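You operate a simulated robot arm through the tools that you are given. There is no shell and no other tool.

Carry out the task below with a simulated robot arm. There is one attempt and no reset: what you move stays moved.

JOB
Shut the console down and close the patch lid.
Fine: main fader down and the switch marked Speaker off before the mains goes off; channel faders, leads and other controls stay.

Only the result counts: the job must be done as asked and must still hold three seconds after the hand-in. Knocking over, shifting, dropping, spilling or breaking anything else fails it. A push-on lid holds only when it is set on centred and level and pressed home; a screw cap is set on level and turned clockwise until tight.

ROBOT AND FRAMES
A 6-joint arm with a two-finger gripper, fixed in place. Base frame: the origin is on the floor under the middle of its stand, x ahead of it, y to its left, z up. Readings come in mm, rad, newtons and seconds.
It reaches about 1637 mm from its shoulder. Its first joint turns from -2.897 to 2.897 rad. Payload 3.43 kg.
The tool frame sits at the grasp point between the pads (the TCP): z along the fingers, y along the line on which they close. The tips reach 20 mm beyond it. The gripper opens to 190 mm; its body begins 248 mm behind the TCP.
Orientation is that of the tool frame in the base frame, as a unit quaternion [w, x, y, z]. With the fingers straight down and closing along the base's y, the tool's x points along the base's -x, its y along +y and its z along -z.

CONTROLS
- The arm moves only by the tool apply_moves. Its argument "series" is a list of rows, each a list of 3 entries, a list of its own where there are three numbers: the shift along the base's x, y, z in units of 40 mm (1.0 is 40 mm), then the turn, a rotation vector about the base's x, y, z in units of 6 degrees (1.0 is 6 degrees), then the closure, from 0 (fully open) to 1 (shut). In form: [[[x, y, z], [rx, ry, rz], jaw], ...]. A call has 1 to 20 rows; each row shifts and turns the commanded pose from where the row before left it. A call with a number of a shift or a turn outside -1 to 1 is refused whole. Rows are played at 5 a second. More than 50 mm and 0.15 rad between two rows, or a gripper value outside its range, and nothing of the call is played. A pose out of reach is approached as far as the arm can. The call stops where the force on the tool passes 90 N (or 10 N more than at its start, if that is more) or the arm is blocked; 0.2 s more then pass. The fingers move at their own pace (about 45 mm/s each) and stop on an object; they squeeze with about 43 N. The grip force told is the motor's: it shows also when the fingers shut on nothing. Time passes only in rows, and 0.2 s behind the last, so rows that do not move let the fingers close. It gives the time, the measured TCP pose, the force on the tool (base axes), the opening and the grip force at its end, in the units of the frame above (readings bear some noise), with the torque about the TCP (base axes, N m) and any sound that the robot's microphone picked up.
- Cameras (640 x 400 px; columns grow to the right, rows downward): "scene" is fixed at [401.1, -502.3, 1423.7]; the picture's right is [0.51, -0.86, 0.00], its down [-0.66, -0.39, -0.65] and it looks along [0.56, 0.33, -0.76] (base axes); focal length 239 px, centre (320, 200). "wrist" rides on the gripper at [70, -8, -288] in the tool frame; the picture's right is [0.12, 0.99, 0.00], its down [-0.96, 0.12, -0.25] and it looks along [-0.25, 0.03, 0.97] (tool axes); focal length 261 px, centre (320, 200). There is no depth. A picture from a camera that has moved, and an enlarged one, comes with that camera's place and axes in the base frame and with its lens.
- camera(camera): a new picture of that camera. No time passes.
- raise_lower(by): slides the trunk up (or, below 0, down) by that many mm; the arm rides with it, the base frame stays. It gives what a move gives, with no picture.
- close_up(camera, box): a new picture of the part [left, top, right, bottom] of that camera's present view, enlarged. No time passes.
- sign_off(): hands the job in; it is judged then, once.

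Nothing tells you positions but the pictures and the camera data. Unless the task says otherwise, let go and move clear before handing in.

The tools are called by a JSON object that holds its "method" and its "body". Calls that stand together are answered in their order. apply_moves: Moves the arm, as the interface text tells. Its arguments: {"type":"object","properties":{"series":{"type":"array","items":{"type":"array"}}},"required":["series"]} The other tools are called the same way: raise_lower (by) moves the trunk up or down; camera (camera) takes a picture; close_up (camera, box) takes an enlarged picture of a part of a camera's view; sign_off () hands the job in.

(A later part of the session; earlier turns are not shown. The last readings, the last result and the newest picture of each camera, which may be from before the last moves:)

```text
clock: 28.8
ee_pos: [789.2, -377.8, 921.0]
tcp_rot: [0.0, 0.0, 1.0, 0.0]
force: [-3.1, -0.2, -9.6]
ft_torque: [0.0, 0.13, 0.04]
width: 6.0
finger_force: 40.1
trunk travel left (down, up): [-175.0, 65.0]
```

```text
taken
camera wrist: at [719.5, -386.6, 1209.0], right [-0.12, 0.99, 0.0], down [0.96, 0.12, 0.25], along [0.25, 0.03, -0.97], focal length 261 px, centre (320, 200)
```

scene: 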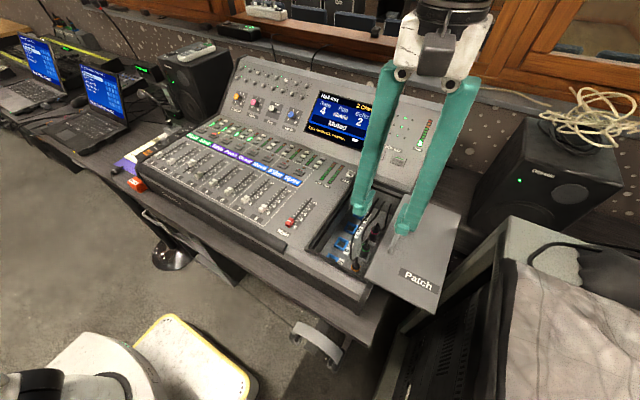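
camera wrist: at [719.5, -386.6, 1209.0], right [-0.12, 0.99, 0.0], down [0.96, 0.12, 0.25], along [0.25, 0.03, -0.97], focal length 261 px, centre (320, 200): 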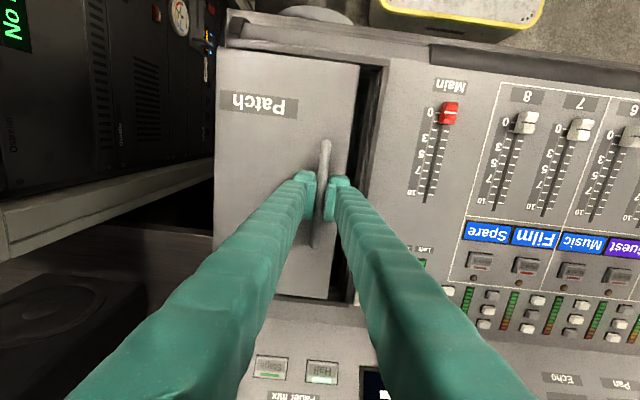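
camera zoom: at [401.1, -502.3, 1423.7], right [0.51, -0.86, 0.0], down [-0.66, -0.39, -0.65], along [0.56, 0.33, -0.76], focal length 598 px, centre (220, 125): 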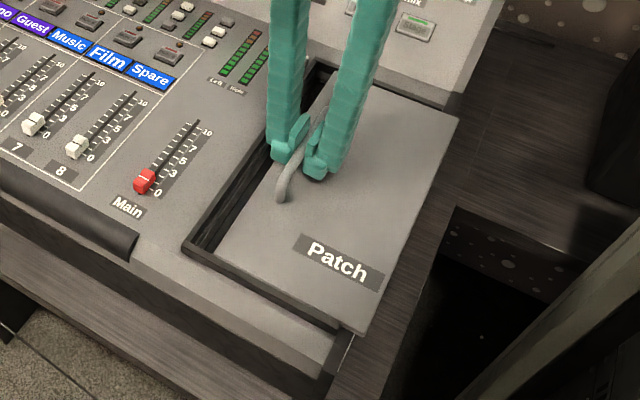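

About 25–30 mm of opening remains on the left side. I'll go on in 4 mm steps, then 2 mm steps.

{"method": "apply_moves", "body": {"series": [[[0, 0.1, 0], [0, 0, 0], 1], [[0, 0.1, 0], [0, 0, 0], 1], [[0, 0.1, 0], [0, 0, 0], 1], [[0, 0.1, 0], [0, 0, 0], 1]]}}

{"method": "close_up", "body": {"camera": "scene", "box": [280, 150, 440, 310]}}

{"method": "close_up", "body": {"camera": "wrist", "box": [220, 20, 420, 220]}}

```text
clock: 29.8
ee_pos: [788.4, -362.4, 921.6]
tcp_rot: [0.0, 0.0, 1.0, 0.001]
force: [-0.4, 0.8, -14.7]
ft_torque: [0.02, -0.03, -0.03]
width: 6.3
finger_force: 40.2
trunk travel left (down, up): [-175.0, 65.0]
```

```text
2.50 times, centred on (360, 230) of scene
camera zoom: at [401.1, -502.3, 1423.7], right [0.51, -0.86, 0.0], down [-0.66, -0.39, -0.65], along [0.56, 0.33, -0.76], focal length 598 px, centre (220, 125)
```

zoom: 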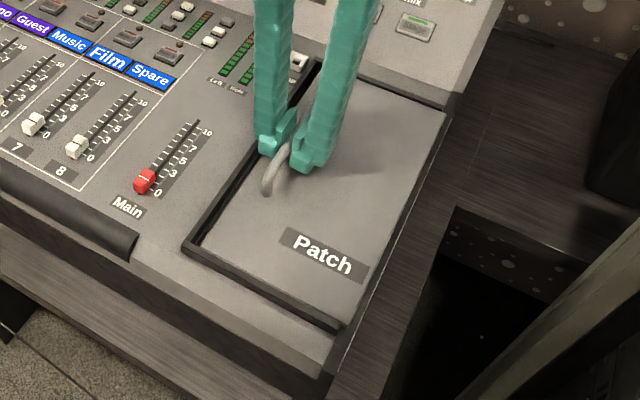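

```text
2.00 times, centred on (320, 120) of wrist
camera zoom: at [719.6, -371.3, 1209.0], right [-0.12, 0.99, 0.0], down [0.96, 0.12, 0.25], along [0.25, 0.03, -0.97], focal length 521 px, centre (320, 360)
```

zoom: 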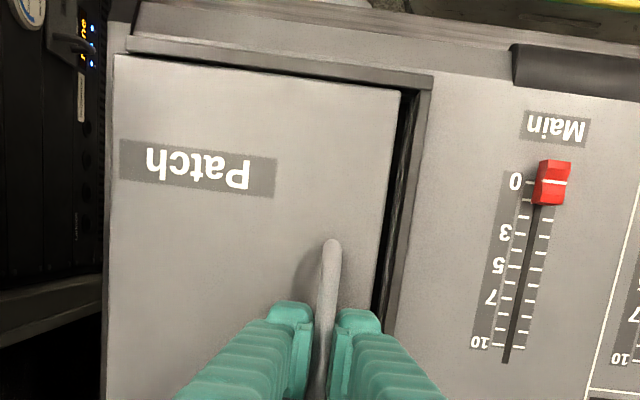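

About 10 mm to go. The handle pulls down slightly on the tool, so I'll ease down ~1.5 mm while creeping in 2 mm steps.

{"method": "apply_moves", "body": {"series": [[[0, 0.05, -0.02], [0, 0, 0], 1], [[0, 0.05, -0.02], [0, 0, 0], 1], [[0, 0.05, 0], [0, 0, 0], 1], [[0, 0.05, 0], [0, 0, 0], 1]]}}

{"method": "close_up", "body": {"camera": "scene", "box": [280, 150, 440, 310]}}

{"method": "close_up", "body": {"camera": "wrist", "box": [220, 20, 420, 220]}}

```text
clock: 30.8
ee_pos: [788.6, -354.2, 922.3]
tcp_rot: [0.0, 0.0, 1.0, 0.001]
force: [-4.5, 1.1, 6.5]
ft_torque: [0.03, 0.19, 0.03]
width: 6.3
finger_force: 40.2
trunk travel left (down, up): [-175.0, 65.0]
```

```text
2.50 times, centred on (360, 230) of scene
camera zoom: at [401.1, -502.3, 1423.7], right [0.51, -0.86, 0.0], down [-0.66, -0.39, -0.65], along [0.56, 0.33, -0.76], focal length 598 px, centre (220, 125)
```

zoom: 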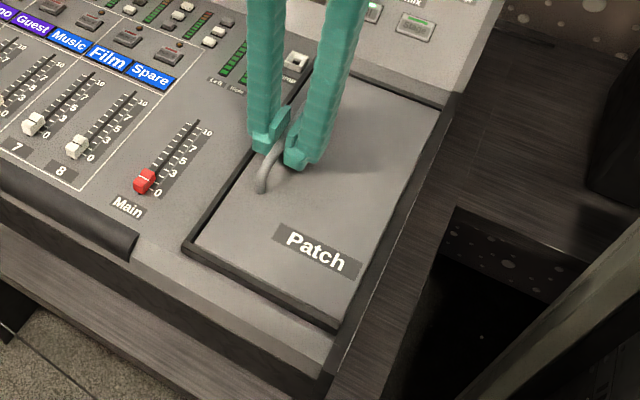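

```text
2.00 times, centred on (320, 120) of wrist
camera zoom: at [719.3, -363.5, 1209.0], right [-0.12, 0.99, 0.0], down [0.96, 0.12, 0.25], along [0.25, 0.03, -0.97], focal length 521 px, centre (320, 360)
```

zoom: 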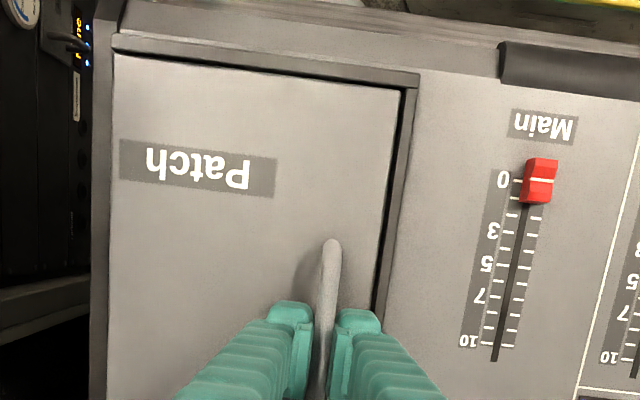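

Almost closed, a thin gap at the left remains. I'll continue in 1–2 mm steps to feel the stop.

{"method": "apply_moves", "body": {"series": [[[0, 0.05, 0], [0, 0, 0], 1], [[0, 0.05, 0], [0, 0, 0], 1]]}}

{"method": "close_up", "body": {"camera": "wrist", "box": [220, 20, 420, 220]}}

```text
clock: 31.4
ee_pos: [788.4, -353.3, 923.1]
tcp_rot: [0.001, 0.001, 1.0, 0.0]
force: [-1.5, -22.5, 13.8]
ft_torque: [0.04, 0.13, 0.16]
width: 6.2
finger_force: 40.0
trunk travel left (down, up): [-175.0, 65.0]
```

```text
2.00 times, centred on (320, 120) of wrist
camera zoom: at [719.0, -361.5, 1208.9], right [-0.12, 0.99, 0.0], down [0.96, 0.11, 0.25], along [0.25, 0.03, -0.97], focal length 521 px, centre (320, 360)
```

zoom: 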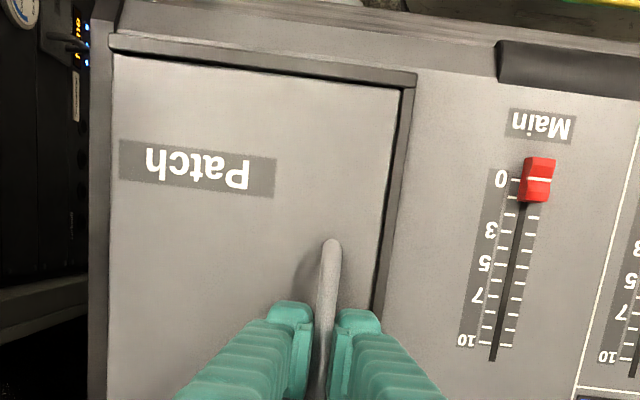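

Resistance jumped to 22 N and the lid's left edge meets the rim. One more small nudge to confirm it's fully home.

{"method": "apply_moves", "body": {"series": [[[0, 0.04, 0], [0, 0, 0], 1], [[0, 0, 0], [0, 0, 0], 1]]}}

{"method": "close_up", "body": {"camera": "scene", "box": [300, 170, 400, 270]}}

```text
clock: 32.0
ee_pos: [788.8, -352.4, 921.7]
tcp_rot: [0.001, 0.001, 1.0, -0.001]
force: [0.5, -54.8, 23.4]
ft_torque: [0.02, -0.09, 0.13]
width: 6.2
finger_force: 40.5
trunk travel left (down, up): [-175.0, 65.0]
```

```text
4.00 times, centred on (350, 220) of scene
camera zoom: at [401.1, -502.3, 1423.7], right [0.51, -0.86, 0.0], down [-0.66, -0.39, -0.65], along [0.56, 0.33, -0.76], focal length 956 px, centre (200, 120)
```

zoom: 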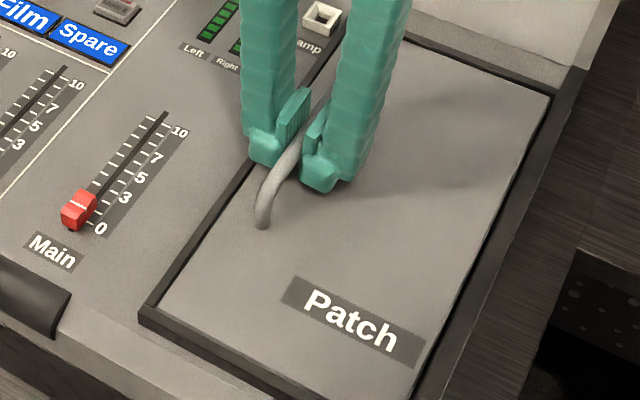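

Firm stop confirmed; the lid is flush and closed. I'll relax the push slightly, open the fingers, and lift clear.

{"method": "apply_moves", "body": {"series": [[[0, -0.05, 0.03], [0, 0, 0], 1], [[0, 0, 0], [0, 0, 0], 0.8], [[0, 0, 0], [0, 0, 0], 0.8], [[0, 0, 0], [0, 0, 0], 0.8], [[0, 0, 0.3], [0, 0, 0], 0.8], [[0, 0, 0.7], [0, 0, 0], 0.8], [[0, 0, 1], [0, 0, 0], 0.8], [[0, 0, 1], [0, 0, 0], 0.8]]}}

{"method": "close_up", "body": {"camera": "scene", "box": [260, 150, 440, 310]}}

{"method": "camera", "body": {"camera": "wrist"}}

```text
clock: 33.8
ee_pos: [789.3, -350.1, 1040.8]
tcp_rot: [-0.001, 0.001, 1.0, 0.001]
force: [0.4, -0.2, -0.1]
ft_torque: [0.04, 0.06, -0.01]
width: 37.9
finger_force: 0.2
trunk travel left (down, up): [-175.0, 65.0]
```

```text
2.50 times, centred on (350, 230) of scene
camera zoom: at [401.1, -502.3, 1423.7], right [0.51, -0.86, 0.0], down [-0.66, -0.39, -0.65], along [0.56, 0.33, -0.76], focal length 598 px, centre (245, 125)
```

zoom: 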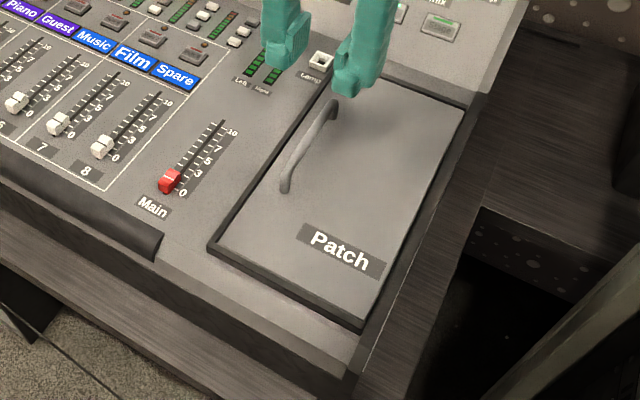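

```text
taken
camera wrist: at [720.9, -360.4, 1328.4], right [-0.12, 0.99, 0.0], down [0.96, 0.12, 0.25], along [0.25, 0.03, -0.97], focal length 261 px, centre (320, 200)
```

wrist: 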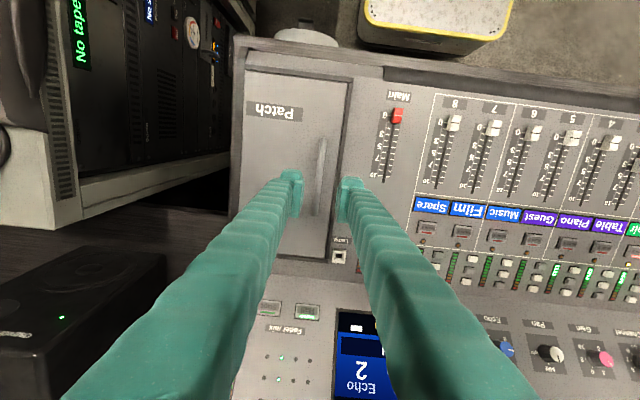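

The lid is fully closed and the main fader is at 0. Now I'll rise and travel to the left, near the Speaker switch unit, at the known-safe height, and take pictures on the way for triangulation.

{"method": "apply_moves", "body": {"series": [[[-0.3, 0, 0.9], [0, 0, 0], 0.5], [[-0.3, 0.5, 0.5], [0, 0, 0], 0.5], [[-0.3, 1, 0], [0, 0, 0], 0.5], [[-0.3, 1, 0], [0, 0, 0], 0.5], [[0, 1, 0], [0, 0, 0], 0.5], [[0, 1, 0], [0, 0, 0], 0.5], [[0, 1, 0], [0, 0, 0], 0.5], [[0, 1, 0], [0, 0, 0], 0.5], [[0, 1, 0], [0, 0, 0], 0.5], [[0, 1, 0], [0, 0, 0], 0.5], [[0, 1, 0], [0, 0, 0], 0.5], [[0, 1, 0], [0, 0, 0], 0.5], [[0, 1, 0], [0, 0, 0], 0.5], [[0, 1, 0], [0, 0, 0], 0.5], [[0, 1, 0], [0, 0, 0], 0.5], [[0, 1, 0], [0, 0, 0], 0.5]]}}

{"method": "camera", "body": {"camera": "wrist"}}

{"method": "close_up", "body": {"camera": "wrist", "box": [360, 60, 560, 300]}}

```text
clock: 37.2
ee_pos: [740.5, 230.0, 1097.3]
tcp_rot: [0.0, -0.001, 1.0, 0.0]
force: [-0.4, 0.0, 0.3]
ft_torque: [0.16, -0.03, -0.03]
width: 95.1
finger_force: 0.1
trunk travel left (down, up): [-175.0, 65.0]
```

```text
taken
camera wrist: at [670.6, 220.9, 1385.1], right [-0.12, 0.99, 0.0], down [0.96, 0.12, 0.25], along [0.25, 0.03, -0.97], focal length 261 px, centre (320, 200)
```

wrist: 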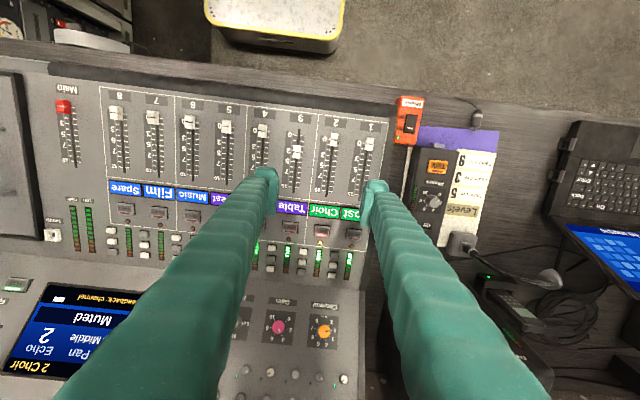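

```text
1.67 times, centred on (460, 180) of wrist
camera zoom: at [670.6, 220.9, 1385.1], right [-0.12, 0.99, 0.0], down [0.96, 0.12, 0.25], along [0.25, 0.03, -0.97], focal length 434 px, centre (87, 233)
```

zoom: 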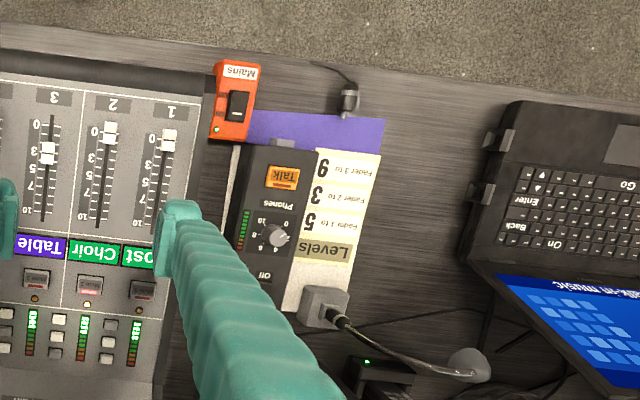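

I now see the talkback unit (Talk button ≈(713, 489, 803)), a gooseneck mic on its left, and the orange Mains box at ≈(629, 414, 790) close to the console's left side. I'll zoom in on the switches and the mic before approaching.

{"method": "close_up", "body": {"camera": "scene", "box": [100, 40, 260, 200]}}

{"method": "close_up", "body": {"camera": "scene", "box": [120, 120, 180, 200]}}

{"method": "close_up", "body": {"camera": "wrist", "box": [390, 90, 430, 150]}}

{"method": "close_up", "body": {"camera": "wrist", "box": [400, 200, 600, 340]}}

```text
2.50 times, centred on (180, 120) of scene
camera zoom: at [401.1, -502.3, 1423.7], right [0.51, -0.86, 0.0], down [-0.66, -0.39, -0.65], along [0.56, 0.33, -0.76], focal length 598 px, centre (670, 400)
```

zoom: 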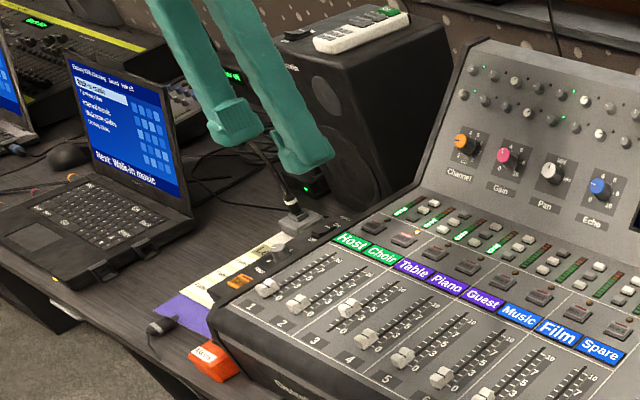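

```text
5.00 times, centred on (150, 160) of scene
camera zoom: at [401.1, -502.3, 1423.7], right [0.51, -0.86, 0.0], down [-0.66, -0.39, -0.65], along [0.56, 0.33, -0.76], focal length 1195 px, centre (1170, 400)
```

zoom: 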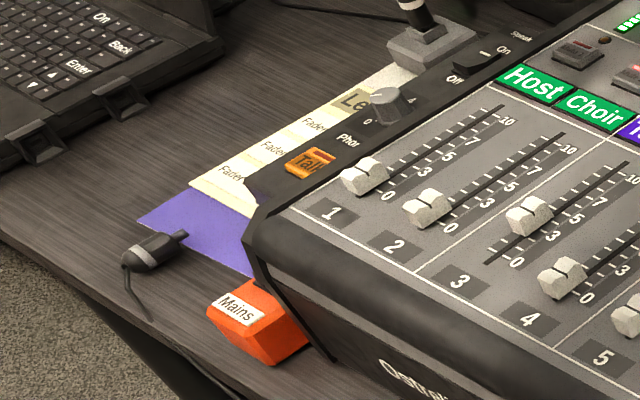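

```text
6.67 times, centred on (410, 120) of wrist
camera zoom: at [670.6, 220.9, 1385.1], right [-0.12, 0.99, 0.0], down [0.96, 0.12, 0.25], along [0.25, 0.03, -0.97], focal length 1738 px, centre (-280, 733)
```

zoom: 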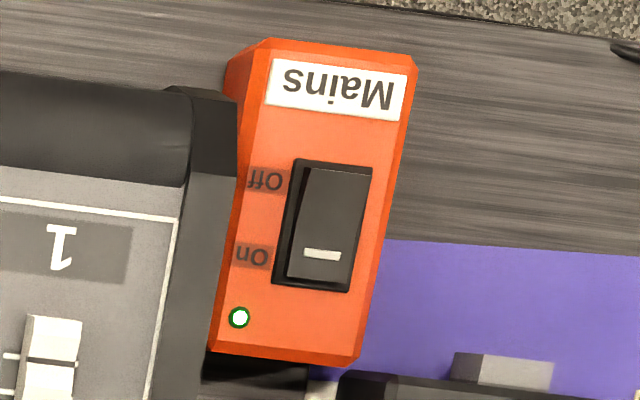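

```text
2.86 times, centred on (500, 270) of wrist
camera zoom: at [670.6, 220.9, 1385.1], right [-0.12, 0.99, 0.0], down [0.96, 0.12, 0.25], along [0.25, 0.03, -0.97], focal length 745 px, centre (-194, 0)
```

zoom: 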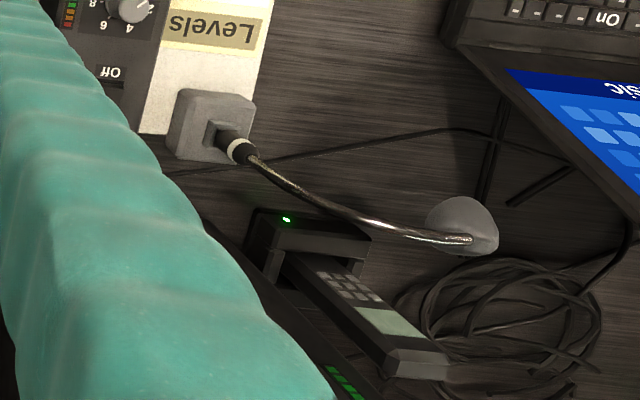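

The Mains rocker's Off end is the near (−x) end, On the far end; the Speaker rocker is similar (Off nearer the robot). The gooseneck mic is left of the unit. I'll open the fingers and shift to get a clear look at the Speaker switch.

{"method": "apply_moves", "body": {"series": [[[0.2, 1, 0], [0, 0, 0], 0], [[0.3, 1, 0], [0, 0, 0], 0], [[0.3, 1, 0], [0, 0, 0], 0], [[0.2, 1, 0], [0, 0, 0], 0], [[0, 0, 0], [0, 0, 0], 0], [[0, 0, 0], [0, 0, 0], 0]]}}

{"method": "camera", "body": {"camera": "wrist"}}

{"method": "close_up", "body": {"camera": "wrist", "box": [320, 120, 440, 240]}}

{"method": "camera", "body": {"camera": "scene"}}

```text
clock: 38.6
ee_pos: [782.6, 391.9, 1098.4]
tcp_rot: [0.0, 0.001, 1.0, 0.0]
force: [-0.7, 0.1, 0.6]
ft_torque: [0.02, 0.03, 0.0]
width: 189.8
finger_force: 0.1
trunk travel left (down, up): [-175.0, 65.0]
```

```text
taken
camera wrist: at [713.2, 382.1, 1385.6], right [-0.12, 0.99, 0.0], down [0.96, 0.12, 0.25], along [0.25, 0.03, -0.97], focal length 261 px, centre (320, 200)
```

wrist: 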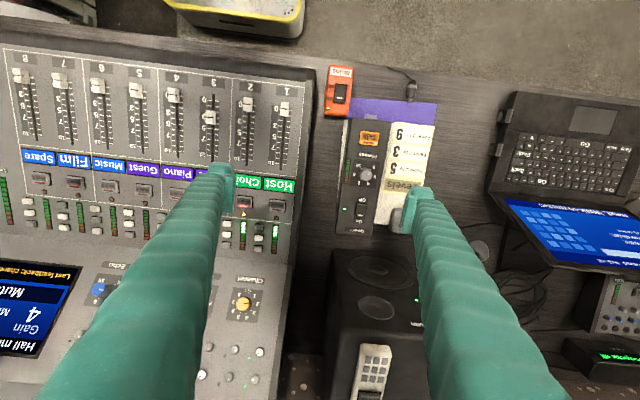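

```text
3.33 times, centred on (380, 180) of wrist
camera zoom: at [713.2, 382.1, 1385.6], right [-0.12, 0.99, 0.0], down [0.96, 0.12, 0.25], along [0.25, 0.03, -0.97], focal length 869 px, centre (120, 267)
```

zoom: 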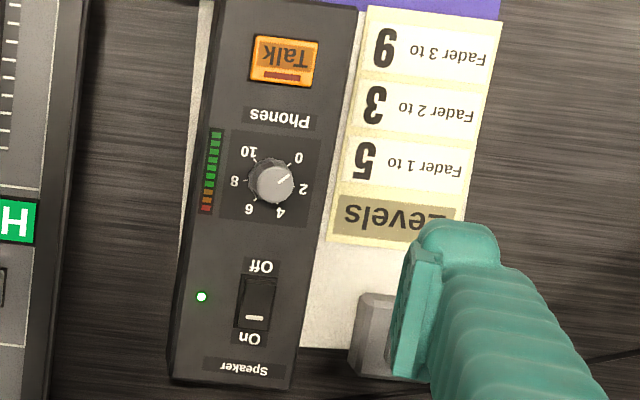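

```text
taken
```

scene: 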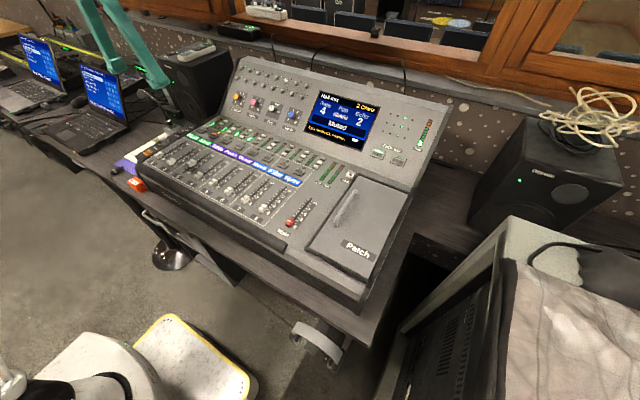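

The Speaker rocker's centre is about (878, 498.5, ~800), Off end near x≈864. I'll shut the fingers, lean the tool 20° (body toward the robot) so the heel edge of the tips presses only the Off end, and hover above it.

{"method": "apply_moves", "body": {"series": [[[0, 0, 0], [0, -0.834, 0], 1], [[0, 0, 0], [0, -0.833, 0], 1], [[0, 0, 0], [0, -0.833, 0], 1], [[0, 0, 0], [0, -0.833, 0], 1], [[0, 0, 0], [0, 0, 0], 1], [[0, 0, 0], [0, 0, 0], 1], [[0, 0, 0], [0, 0, 0], 1], [[0, 0, 0], [0, 0, 0], 1], [[0, 0, 0], [0, 0, 0], 1], [[0, 0, 0], [0, 0, 0], 1], [[0.58, 0.67, 0], [0, 0, 0], 1], [[0.58, 0.67, 0], [0, 0, 0], 1], [[0.58, 0.67, 0], [0, 0, 0], 1], [[0.58, 0.66, 0], [0, 0, 0], 1], [[0, 0, 0], [0, 0, 0], 1]]}}

{"method": "camera", "body": {"camera": "wrist"}}

{"method": "camera", "body": {"camera": "scene"}}

```text
clock: 41.8
ee_pos: [875.3, 497.1, 1095.5]
tcp_rot: [0.174, 0.0, 0.985, 0.0]
force: [0.5, -0.5, 0.0]
ft_torque: [-0.06, 0.03, -0.06]
width: 0.3
finger_force: 34.6
trunk travel left (down, up): [-175.0, 65.0]
```

```text
taken
camera wrist: at [711.1, 487.5, 1341.4], right [-0.11, 0.99, -0.04], down [0.82, 0.12, 0.56], along [0.56, 0.03, -0.83], focal length 261 px, centre (320, 200)
```

wrist: 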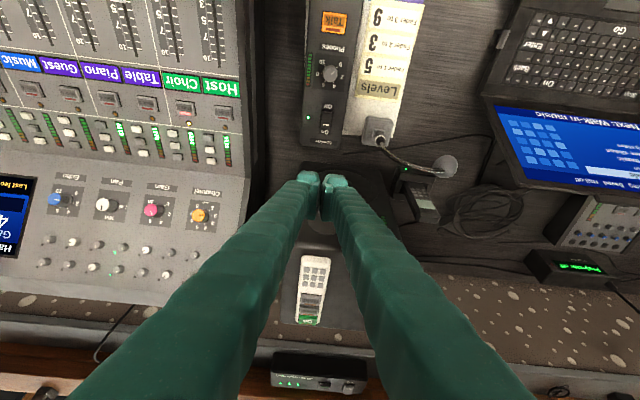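

```text
taken
```

scene: 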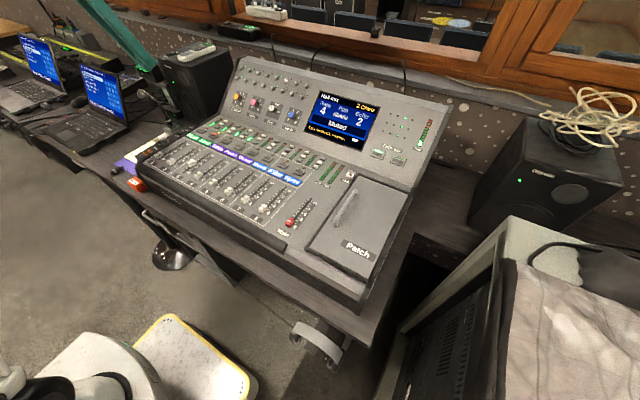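

The mic head is far to the left (≈(895, 711, 919)), and the approach to the Speaker switch is clear. I'll zoom in to check alignment of the tips with the rocker.

{"method": "close_up", "body": {"camera": "wrist", "box": [270, 40, 390, 240]}}

{"method": "close_up", "body": {"camera": "wrist", "box": [290, 80, 370, 150]}}

{"method": "close_up", "body": {"camera": "scene", "box": [110, 60, 230, 180]}}

```text
2.00 times, centred on (330, 140) of wrist
camera zoom: at [711.1, 487.5, 1341.4], right [-0.11, 0.99, -0.04], down [0.82, 0.12, 0.56], along [0.56, 0.03, -0.83], focal length 521 px, centre (300, 320)
```

zoom: 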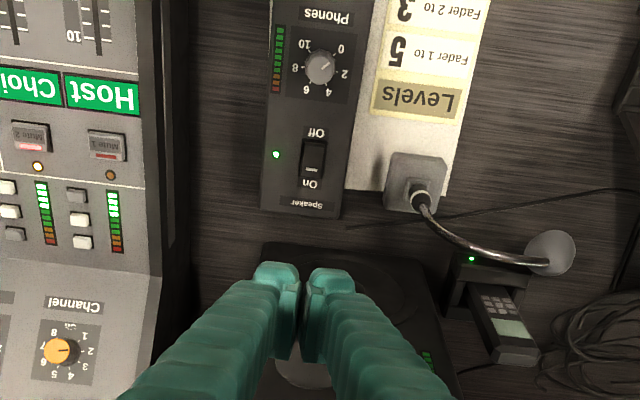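

```text
5.71 times, centred on (330, 115) of wrist
camera zoom: at [711.1, 487.5, 1341.4], right [-0.11, 0.99, -0.04], down [0.82, 0.12, 0.56], along [0.56, 0.03, -0.83], focal length 1489 px, centre (263, 686)
```

zoom: 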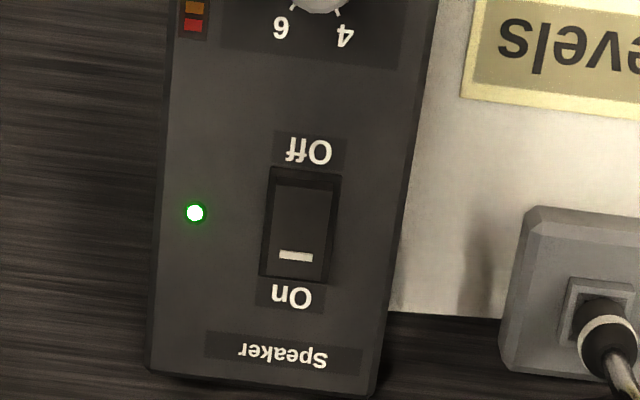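

```text
3.33 times, centred on (170, 120) of scene
camera zoom: at [401.1, -502.3, 1423.7], right [0.51, -0.86, 0.0], down [-0.66, -0.39, -0.65], along [0.56, 0.33, -0.76], focal length 797 px, centre (820, 467)
```

zoom: 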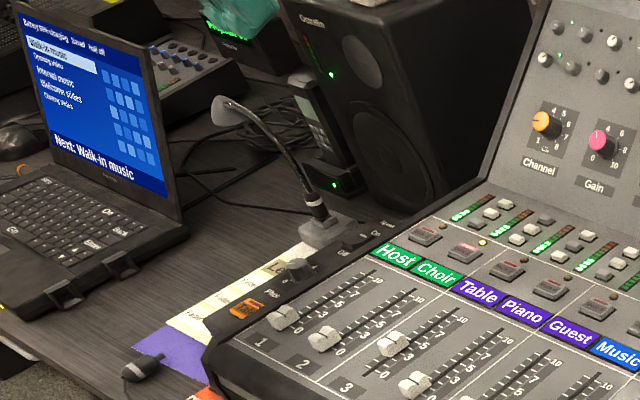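

The rocker, its Off label (nearer the robot) and the "–" mark on the On end are clear. Alignment looks right (rocker ≈(876.5, 498)); I'll descend to just above it.

{"method": "apply_moves", "body": {"series": [[[0, 0.02, -0.85], [0, 0, 0], 1], [[0, 0, -0.85], [0, 0, 0], 1], [[0, 0, -0.85], [0, 0, 0], 1], [[0, 0, -0.85], [0, 0, 0], 1], [[0, 0, -0.85], [0, 0, 0], 1], [[0, 0, -0.85], [0, 0, 0], 1], [[0, 0, -0.5], [0, 0, 0], 1], [[0, 0, 0], [0, 0, 0], 1]]}}

{"method": "close_up", "body": {"camera": "wrist", "box": [270, 80, 390, 240]}}

{"method": "close_up", "body": {"camera": "scene", "box": [150, 90, 230, 170]}}

```text
clock: 43.6
ee_pos: [874.3, 500.3, 874.6]
tcp_rot: [0.174, -0.001, 0.985, 0.0]
force: [-0.9, 0.4, -0.9]
ft_torque: [0.0, -0.02, 0.02]
width: 0.0
finger_force: 34.2
trunk travel left (down, up): [-175.0, 65.0]
```

```text
2.50 times, centred on (330, 160) of wrist
camera zoom: at [710.8, 489.7, 1119.4], right [-0.11, 0.99, -0.04], down [0.82, 0.12, 0.56], along [0.56, 0.03, -0.83], focal length 652 px, centre (295, 300)
```

zoom: 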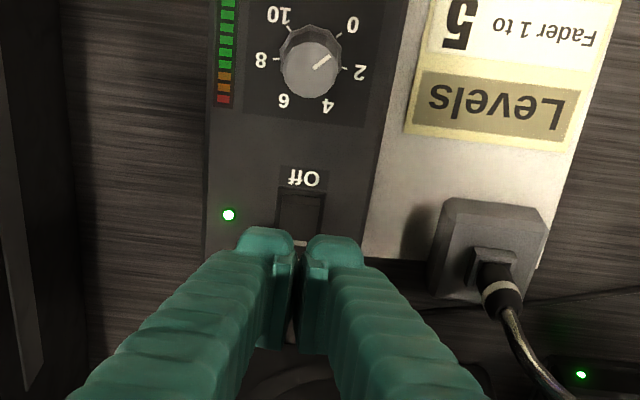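

```text
5.00 times, centred on (190, 130) of scene
camera zoom: at [401.1, -502.3, 1423.7], right [0.51, -0.86, 0.0], down [-0.66, -0.39, -0.65], along [0.56, 0.33, -0.76], focal length 1195 px, centre (970, 550)
```

zoom: 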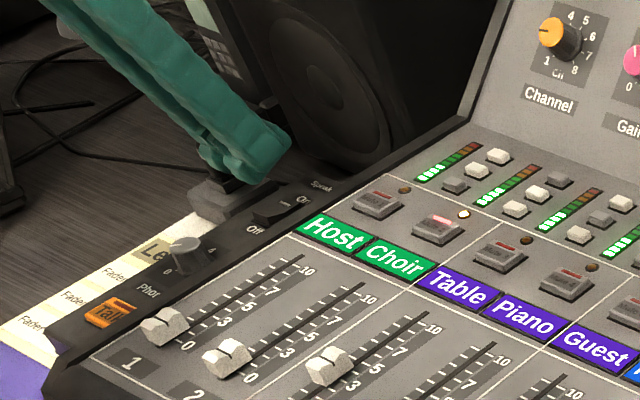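

The heel of the tips lines up with the rocker's Off end. I'll shift 2 mm right and descend closer.

{"method": "apply_moves", "body": {"series": [[[0.02, -0.05, -0.4], [0, 0, 0], 1], [[0, 0, -0.3], [0, 0, 0], 1], [[0, 0, -0.1], [0, 0, 0], 1], [[0, 0, 0], [0, 0, 0], 1]]}}

{"method": "close_up", "body": {"camera": "wrist", "box": [270, 80, 390, 240]}}

{"method": "close_up", "body": {"camera": "scene", "box": [160, 110, 210, 160]}}

```text
clock: 44.6
ee_pos: [875.5, 495.8, 841.5]
tcp_rot: [0.174, -0.001, 0.985, 0.0]
force: [-0.6, 0.1, -0.3]
ft_torque: [-0.04, 0.0, -0.03]
width: 0.1
finger_force: 34.3
trunk travel left (down, up): [-175.0, 65.0]
```

```text
2.50 times, centred on (330, 160) of wrist
camera zoom: at [711.6, 487.0, 1087.5], right [-0.11, 0.99, -0.04], down [0.82, 0.12, 0.56], along [0.56, 0.03, -0.83], focal length 652 px, centre (295, 300)
```

zoom: 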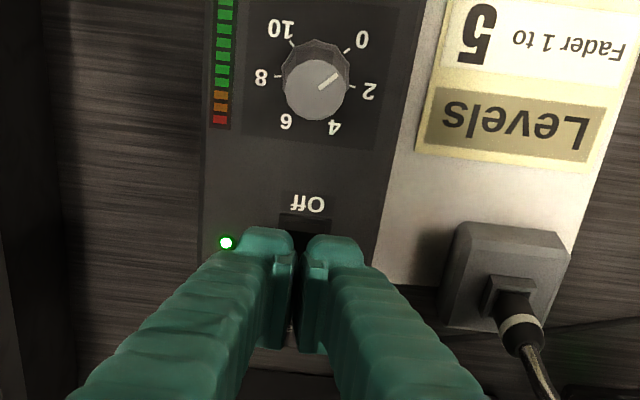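

```text
8.00 times, centred on (185, 135) of scene
camera zoom: at [401.1, -502.3, 1423.7], right [0.51, -0.86, 0.0], down [-0.66, -0.39, -0.65], along [0.56, 0.33, -0.76], focal length 1913 px, centre (1400, 720)
```

zoom: 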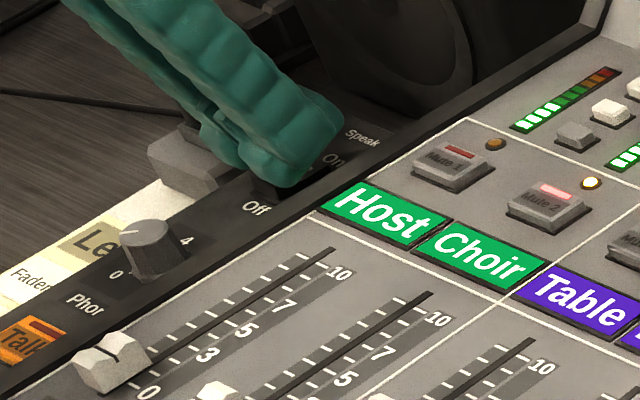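

Aligned above the Off end. Pressing down now in 2 mm steps, watching force and listening for a click.

{"method": "apply_moves", "body": {"series": [[[0, 0, -0.05], [0, 0, 0], 1], [[0, 0, -0.05], [0, 0, 0], 1], [[0, 0, -0.05], [0, 0, 0], 1], [[0, 0, -0.05], [0, 0, 0], 1]]}}

{"method": "close_up", "body": {"camera": "wrist", "box": [290, 130, 370, 230]}}

```text
clock: 45.6
ee_pos: [874.6, 495.7, 833.9]
tcp_rot: [0.174, 0.0, 0.985, 0.0]
force: [-0.8, 0.4, 1.5]
ft_torque: [0.03, 0.02, -0.03]
width: 0.0
finger_force: 34.1
trunk travel left (down, up): [-175.0, 65.0]
```

```text
4.00 times, centred on (330, 180) of wrist
camera zoom: at [710.9, 486.2, 1079.8], right [-0.11, 0.99, -0.04], down [0.82, 0.12, 0.56], along [0.56, 0.03, -0.83], focal length 1043 px, centre (280, 280)
```

zoom: 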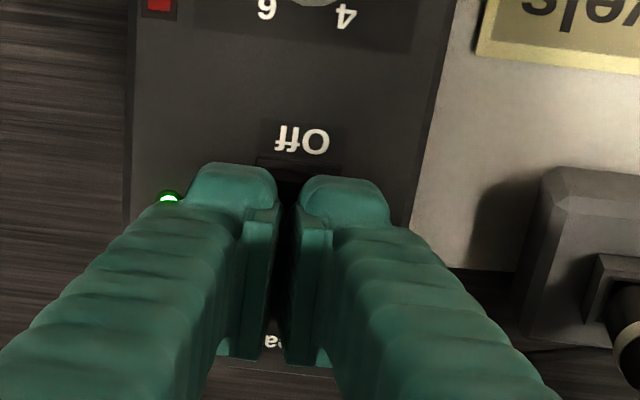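

Tips are slightly right of the rocker's centre; I'll correct +2.5 mm in y and continue pressing down.

{"method": "apply_moves", "body": {"series": [[[0, 0.06, 0], [0, 0, 0], 1], [[0, 0, -0.05], [0, 0, 0], 1], [[0, 0, -0.05], [0, 0, 0], 1], [[0, 0, -0.05], [0, 0, 0], 1]]}}

{"method": "close_up", "body": {"camera": "wrist", "box": [290, 130, 370, 230]}}

```text
clock: 46.6
ee_pos: [874.0, 498.6, 832.0]
tcp_rot: [0.176, -0.001, 0.984, 0.001]
force: [2.2, 2.7, 38.0]
ft_torque: [-0.06, 0.17, 0.08]
width: 6.1
finger_force: 34.4
trunk travel left (down, up): [-175.0, 65.0]
```

```text
4.00 times, centred on (330, 180) of wrist
camera zoom: at [709.9, 487.8, 1077.3], right [-0.11, 0.99, -0.04], down [0.82, 0.11, 0.57], along [0.57, 0.03, -0.82], focal length 1043 px, centre (280, 280)
```

zoom: 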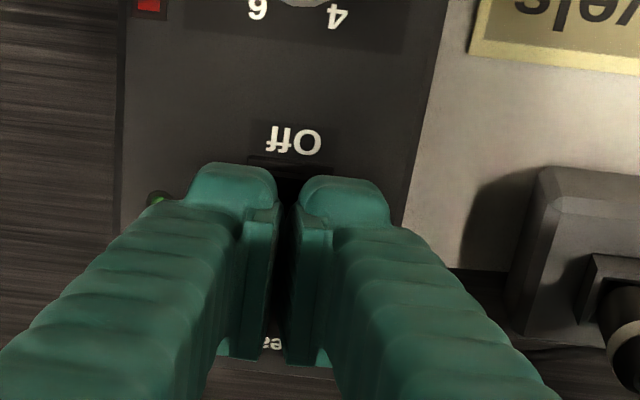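

Force rose to 38 N and the fingers were wedged apart by the rocker, with no click heard. I'll lift a little and check the switch state.

{"method": "apply_moves", "body": {"series": [[[0, 0, 0.3], [0, 0, 0], 1], [[-0.4, 0, 0.6], [0, 0, 0], 1], [[0, 0, 0.8], [0, 0, 0], 1], [[0, 0, 0], [0, 0, 0], 1]]}}

{"method": "close_up", "body": {"camera": "wrist", "box": [270, 80, 390, 240]}}

{"method": "close_up", "body": {"camera": "scene", "box": [160, 110, 210, 160]}}

```text
clock: 47.6
ee_pos: [859.1, 498.5, 895.2]
tcp_rot: [0.174, -0.001, 0.985, 0.0]
force: [-0.1, 0.3, 0.7]
ft_torque: [-0.02, 0.0, -0.03]
width: 0.2
finger_force: 33.6
trunk travel left (down, up): [-175.0, 65.0]
```

```text
2.50 times, centred on (330, 160) of wrist
camera zoom: at [695.0, 488.5, 1140.7], right [-0.11, 0.99, -0.04], down [0.82, 0.12, 0.56], along [0.56, 0.03, -0.83], focal length 652 px, centre (295, 300)
```

zoom: 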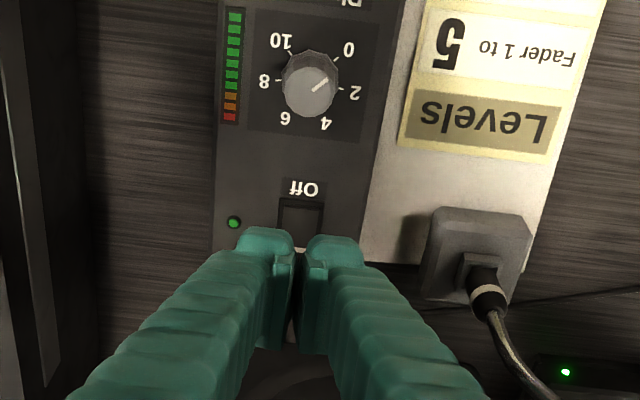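

```text
8.00 times, centred on (185, 135) of scene
camera zoom: at [401.1, -502.3, 1423.7], right [0.51, -0.86, 0.0], down [-0.66, -0.39, -0.65], along [0.56, 0.33, -0.76], focal length 1913 px, centre (1400, 720)
```

zoom: 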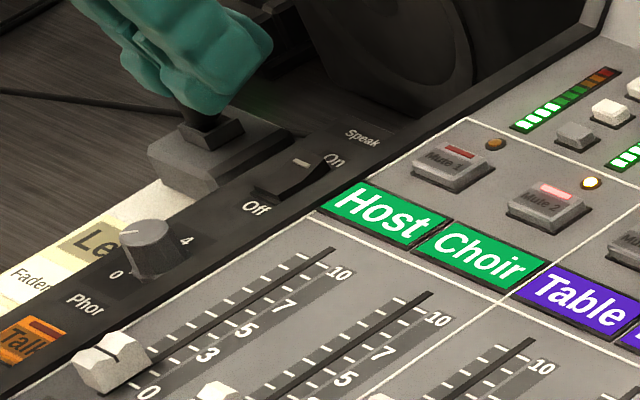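

The Speaker LED has gone dark and the rocker's On end is now raised: Speaker is off. Next: rise and move over toward the Mains box, then check both.

{"method": "apply_moves", "body": {"series": [[[0, 0, 0.9], [0, 0, 0], 1], [[0, 0, 0.9], [0, 0, 0], 1], [[0, 0, 0.9], [0, 0, 0], 1], [[-1, -0.43, 0], [0, 0, 0], 1], [[-1, -0.43, 0], [0, 0, 0], 1], [[-1, -0.43, 0], [0, 0, 0], 1], [[-1, -0.43, 0], [0, 0, 0], 1], [[-0.7, 0, 0], [0, 0, 0], 1], [[0, 0, 0], [0, 0, 0], 1]]}}

{"method": "camera", "body": {"camera": "wrist"}}

{"method": "close_up", "body": {"camera": "wrist", "box": [280, 80, 400, 240]}}

{"method": "close_up", "body": {"camera": "scene", "box": [120, 100, 220, 200]}}

```text
clock: 49.6
ee_pos: [672.9, 429.7, 1003.3]
tcp_rot: [0.174, 0.001, 0.985, 0.0]
force: [0.3, -0.1, 0.0]
ft_torque: [-0.02, 0.02, -0.01]
width: 0.0
finger_force: 34.4
trunk travel left (down, up): [-175.0, 65.0]
```

```text
taken
camera wrist: at [508.3, 421.0, 1249.4], right [-0.11, 0.99, -0.04], down [0.82, 0.12, 0.56], along [0.56, 0.03, -0.83], focal length 261 px, centre (320, 200)
```

wrist: 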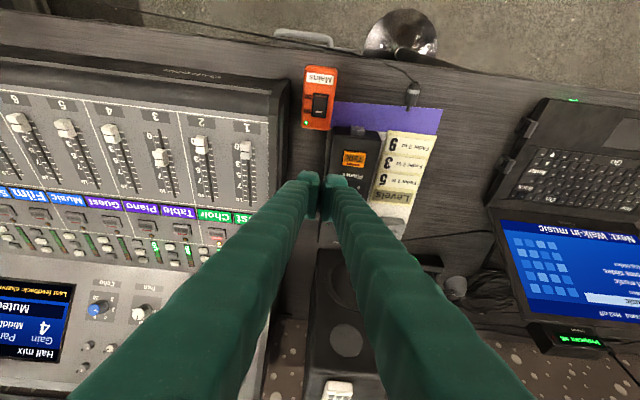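

```text
2.50 times, centred on (340, 160) of wrist
camera zoom: at [508.3, 421.0, 1249.4], right [-0.11, 0.99, -0.04], down [0.82, 0.12, 0.56], along [0.56, 0.03, -0.83], focal length 652 px, centre (270, 300)
```

zoom: 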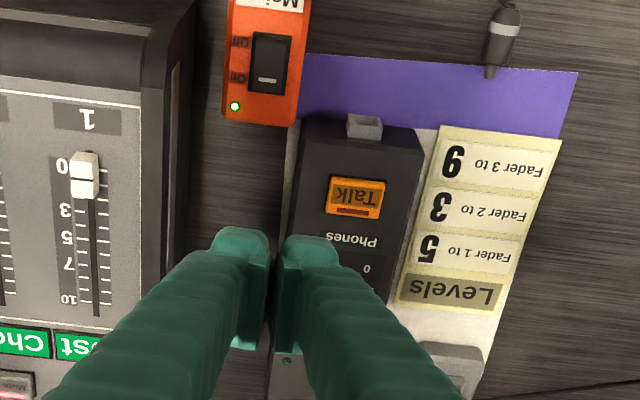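

```text
4.00 times, centred on (170, 150) of scene
camera zoom: at [401.1, -502.3, 1423.7], right [0.51, -0.86, 0.0], down [-0.66, -0.39, -0.65], along [0.56, 0.33, -0.76], focal length 956 px, centre (920, 400)
```

zoom: 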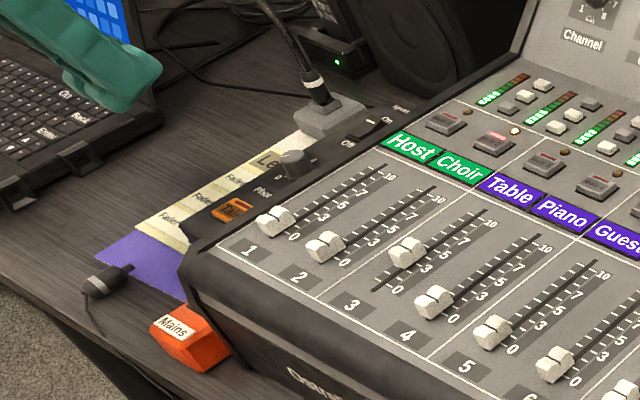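

The Speaker LED remains dark. I'll now position so that the right-hand fingertip's heel is above the Mains rocker's Off (near) end, keeping clear of the console's side.

{"method": "apply_moves", "body": {"series": [[[-0.5, 0, -0.7], [0, 0, 0], 1], [[-0.5, 0, -0.7], [0, 0, 0], 1], [[-0.1, 0, -0.7], [0, 0, 0], 1], [[0, 0, -0.5], [0, 0, 0], 1], [[0, 0, 0], [0, 0, 0], 1]]}}

{"method": "close_up", "body": {"camera": "wrist", "box": [270, 80, 390, 240]}}

{"method": "close_up", "body": {"camera": "scene", "box": [110, 120, 190, 210]}}

```text
clock: 50.8
ee_pos: [626.9, 429.4, 900.4]
tcp_rot: [0.174, 0.001, 0.985, 0.0]
force: [-0.6, 0.2, 0.3]
ft_torque: [-0.05, -0.02, 0.01]
width: 0.0
finger_force: 34.4
trunk travel left (down, up): [-175.0, 65.0]
```

```text
2.50 times, centred on (330, 160) of wrist
camera zoom: at [463.2, 420.6, 1145.7], right [-0.11, 0.99, -0.04], down [0.82, 0.12, 0.56], along [0.56, 0.03, -0.83], focal length 652 px, centre (295, 300)
```

zoom: 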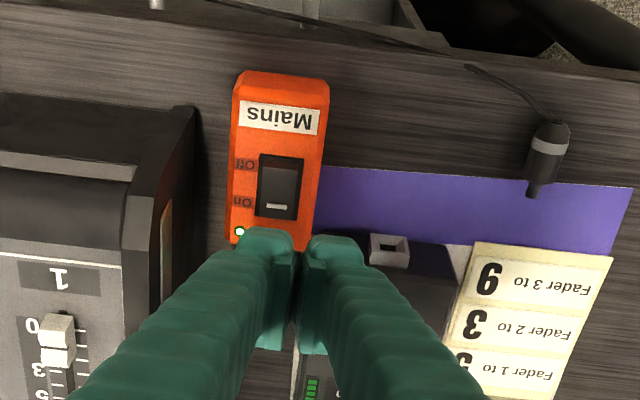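

```text
4.44 times, centred on (150, 165) of scene
camera zoom: at [401.1, -502.3, 1423.7], right [0.51, -0.86, 0.0], down [-0.66, -0.39, -0.65], along [0.56, 0.33, -0.76], focal length 1063 px, centre (1076, 356)
```

zoom: 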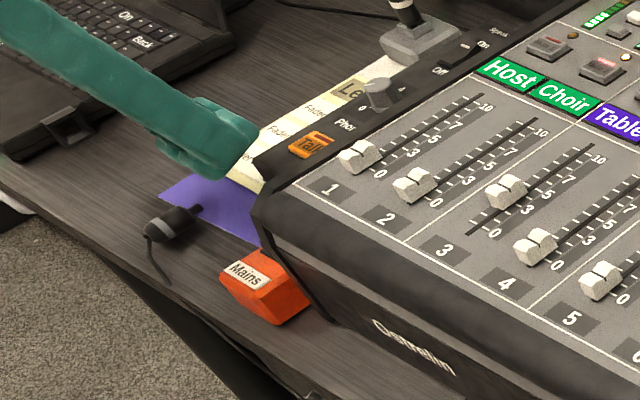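

The Mains rocker is at about x 612–645, y≈416, z≈785. I'll adjust to (632, 433) so the right toe's heel sits over its Off end, and go down to just above.

{"method": "apply_moves", "body": {"series": [[[0.12, 0.09, -0.4], [0, 0, 0], 1], [[0, 0, -0.6], [0, 0, 0], 1], [[0, 0, -0.5], [0, 0, 0], 1], [[0, 0, -0.2], [0, 0, 0], 1], [[0, 0, 0], [0, 0, 0], 1]]}}

{"method": "close_up", "body": {"camera": "wrist", "box": [270, 110, 370, 230]}}

{"method": "close_up", "body": {"camera": "scene", "box": [110, 140, 190, 210]}}

```text
clock: 52.0
ee_pos: [631.7, 433.8, 830.9]
tcp_rot: [0.173, -0.001, 0.985, 0.001]
force: [0.1, 0.1, -0.3]
ft_torque: [-0.01, -0.01, 0.01]
width: 0.0
finger_force: 34.4
trunk travel left (down, up): [-175.0, 65.0]
```

```text
3.33 times, centred on (320, 170) of wrist
camera zoom: at [468.2, 424.1, 1077.3], right [-0.11, 0.99, -0.04], down [0.82, 0.12, 0.56], along [0.56, 0.03, -0.83], focal length 869 px, centre (320, 300)
```

zoom: 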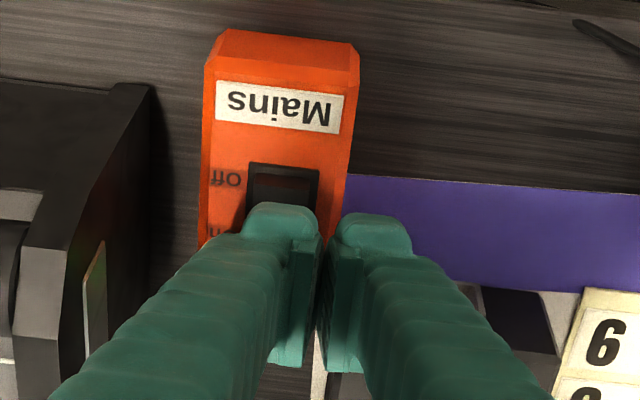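

```text
5.71 times, centred on (150, 175) of scene
camera zoom: at [401.1, -502.3, 1423.7], right [0.51, -0.86, 0.0], down [-0.66, -0.39, -0.65], along [0.56, 0.33, -0.76], focal length 1366 px, centre (1291, 343)
```

zoom: 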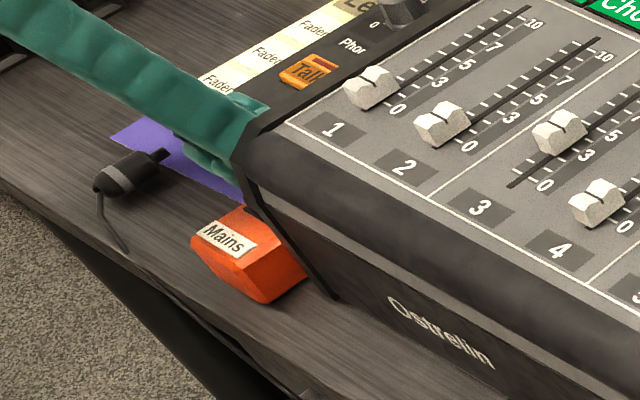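

Toe is aligned with the rocker in y; I'll nudge +2 mm in x and press down in 2 mm steps.

{"method": "apply_moves", "body": {"series": [[[0.05, 0, -0.05], [0, 0, 0], 1], [[0, 0, -0.05], [0, 0, 0], 1], [[0, 0, -0.05], [0, 0, 0], 1], [[0, 0, -0.05], [0, 0, 0], 1]]}}

{"method": "close_up", "body": {"camera": "wrist", "box": [280, 130, 360, 220]}}

```text
clock: 53.0
ee_pos: [634.0, 434.2, 824.9]
tcp_rot: [0.173, 0.0, 0.985, 0.001]
force: [-0.2, 0.2, -0.7]
ft_torque: [0.01, 0.02, -0.03]
width: 0.0
finger_force: 34.4
trunk travel left (down, up): [-175.0, 65.0]
```

```text
4.44 times, centred on (320, 175) of wrist
camera zoom: at [469.9, 424.0, 1069.7], right [-0.11, 0.99, -0.04], down [0.82, 0.12, 0.56], along [0.56, 0.03, -0.83], focal length 1158 px, centre (320, 311)
```

zoom: 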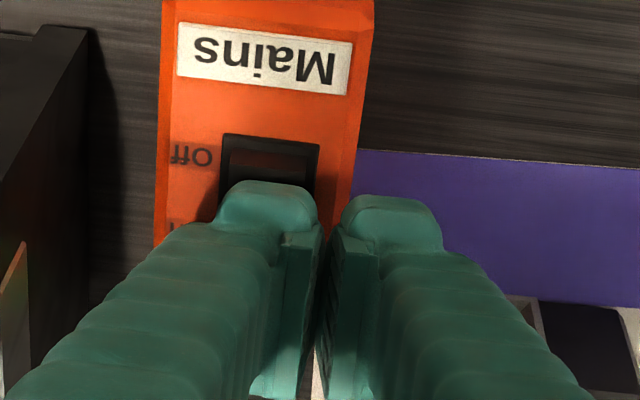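

No contact yet; continuing downward.

{"method": "apply_moves", "body": {"series": [[[0, 0, -0.05], [0, 0, 0], 1], [[0, 0, -0.05], [0, 0, 0], 1], [[0, 0, -0.05], [0, 0, 0], 1]]}}

{"method": "close_up", "body": {"camera": "wrist", "box": [280, 130, 360, 220]}}

```text
clock: 53.8
ee_pos: [632.9, 432.5, 820.1]
tcp_rot: [0.176, -0.001, 0.984, 0.001]
force: [-9.7, -7.3, 44.0]
ft_torque: [-0.65, 0.54, -0.16]
width: 0.1
finger_force: 35.0
trunk travel left (down, up): [-175.0, 65.0]
```

```text
4.44 times, centred on (320, 175) of wrist
camera zoom: at [468.7, 422.9, 1066.4], right [-0.11, 0.99, -0.04], down [0.82, 0.11, 0.56], along [0.56, 0.03, -0.82], focal length 1158 px, centre (320, 311)
```

zoom: 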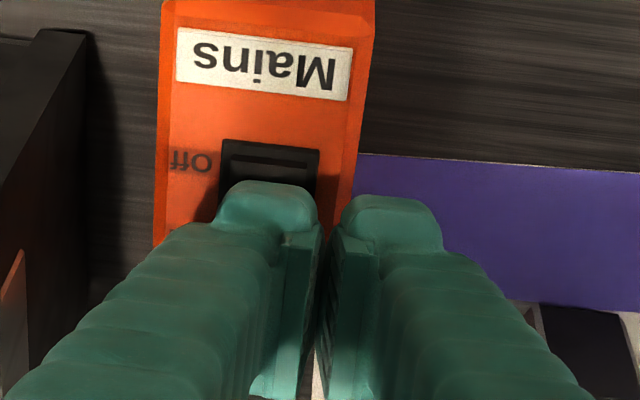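

Force reached 44 N and the rocker's near end appears pressed in. I'll lift straight up and check.

{"method": "apply_moves", "body": {"series": [[[0, 0, 0.2], [0, 0, 0], 1], [[0, 0, 0.6], [0, 0, 0], 1], [[0, 0, 0.9], [0, 0, 0], 1], [[0, 0, 0.9], [0, 0, 0], 1], [[0, 0, 0.9], [0, 0, 0], 1], [[0, 0, 0], [0, 0, 0], 1]]}}

{"method": "camera", "body": {"camera": "wrist"}}

{"method": "close_up", "body": {"camera": "wrist", "box": [270, 60, 390, 220]}}

{"method": "camera", "body": {"camera": "scene"}}

```text
clock: 55.2
ee_pos: [633.0, 434.4, 958.2]
tcp_rot: [0.173, -0.001, 0.985, 0.0]
force: [-0.5, -0.1, 0.4]
ft_torque: [-0.04, -0.01, 0.0]
width: 0.0
finger_force: 34.1
trunk travel left (down, up): [-175.0, 65.0]
```

```text
taken
camera wrist: at [469.7, 425.4, 1204.9], right [-0.11, 0.99, -0.04], down [0.82, 0.12, 0.56], along [0.56, 0.03, -0.83], focal length 261 px, centre (320, 200)
```

wrist: 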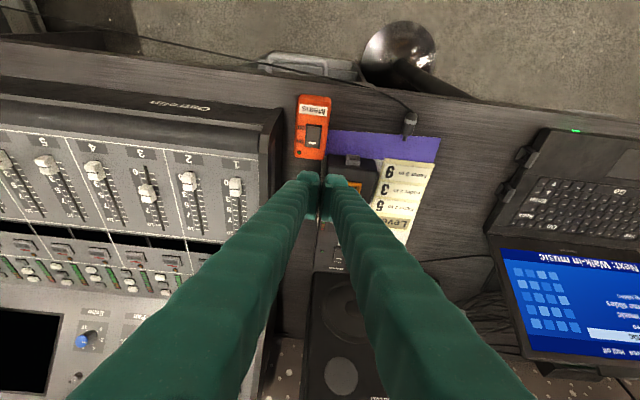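

```text
2.50 times, centred on (330, 140) of wrist
camera zoom: at [469.7, 425.4, 1204.9], right [-0.11, 0.99, -0.04], down [0.82, 0.12, 0.56], along [0.56, 0.03, -0.83], focal length 652 px, centre (295, 350)
```

zoom: 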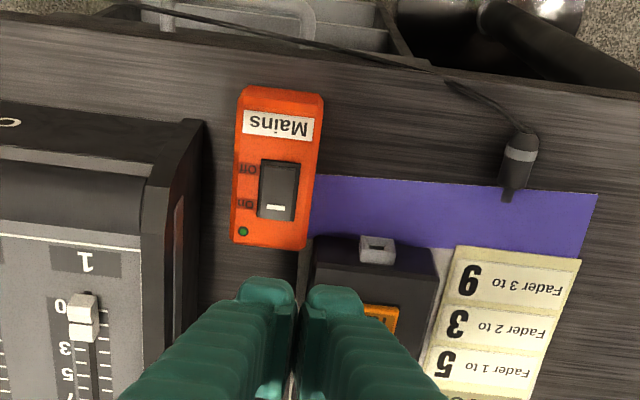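

```text
taken
```

scene: 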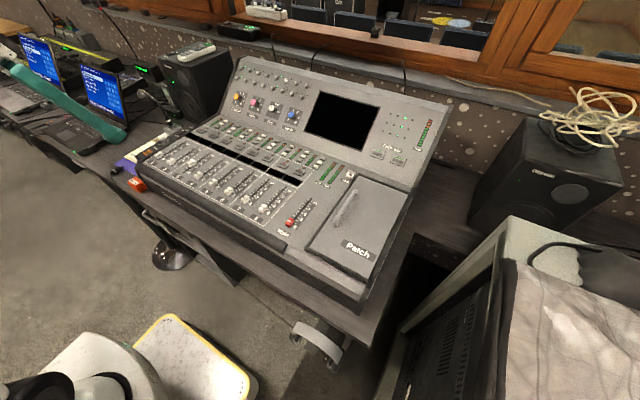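

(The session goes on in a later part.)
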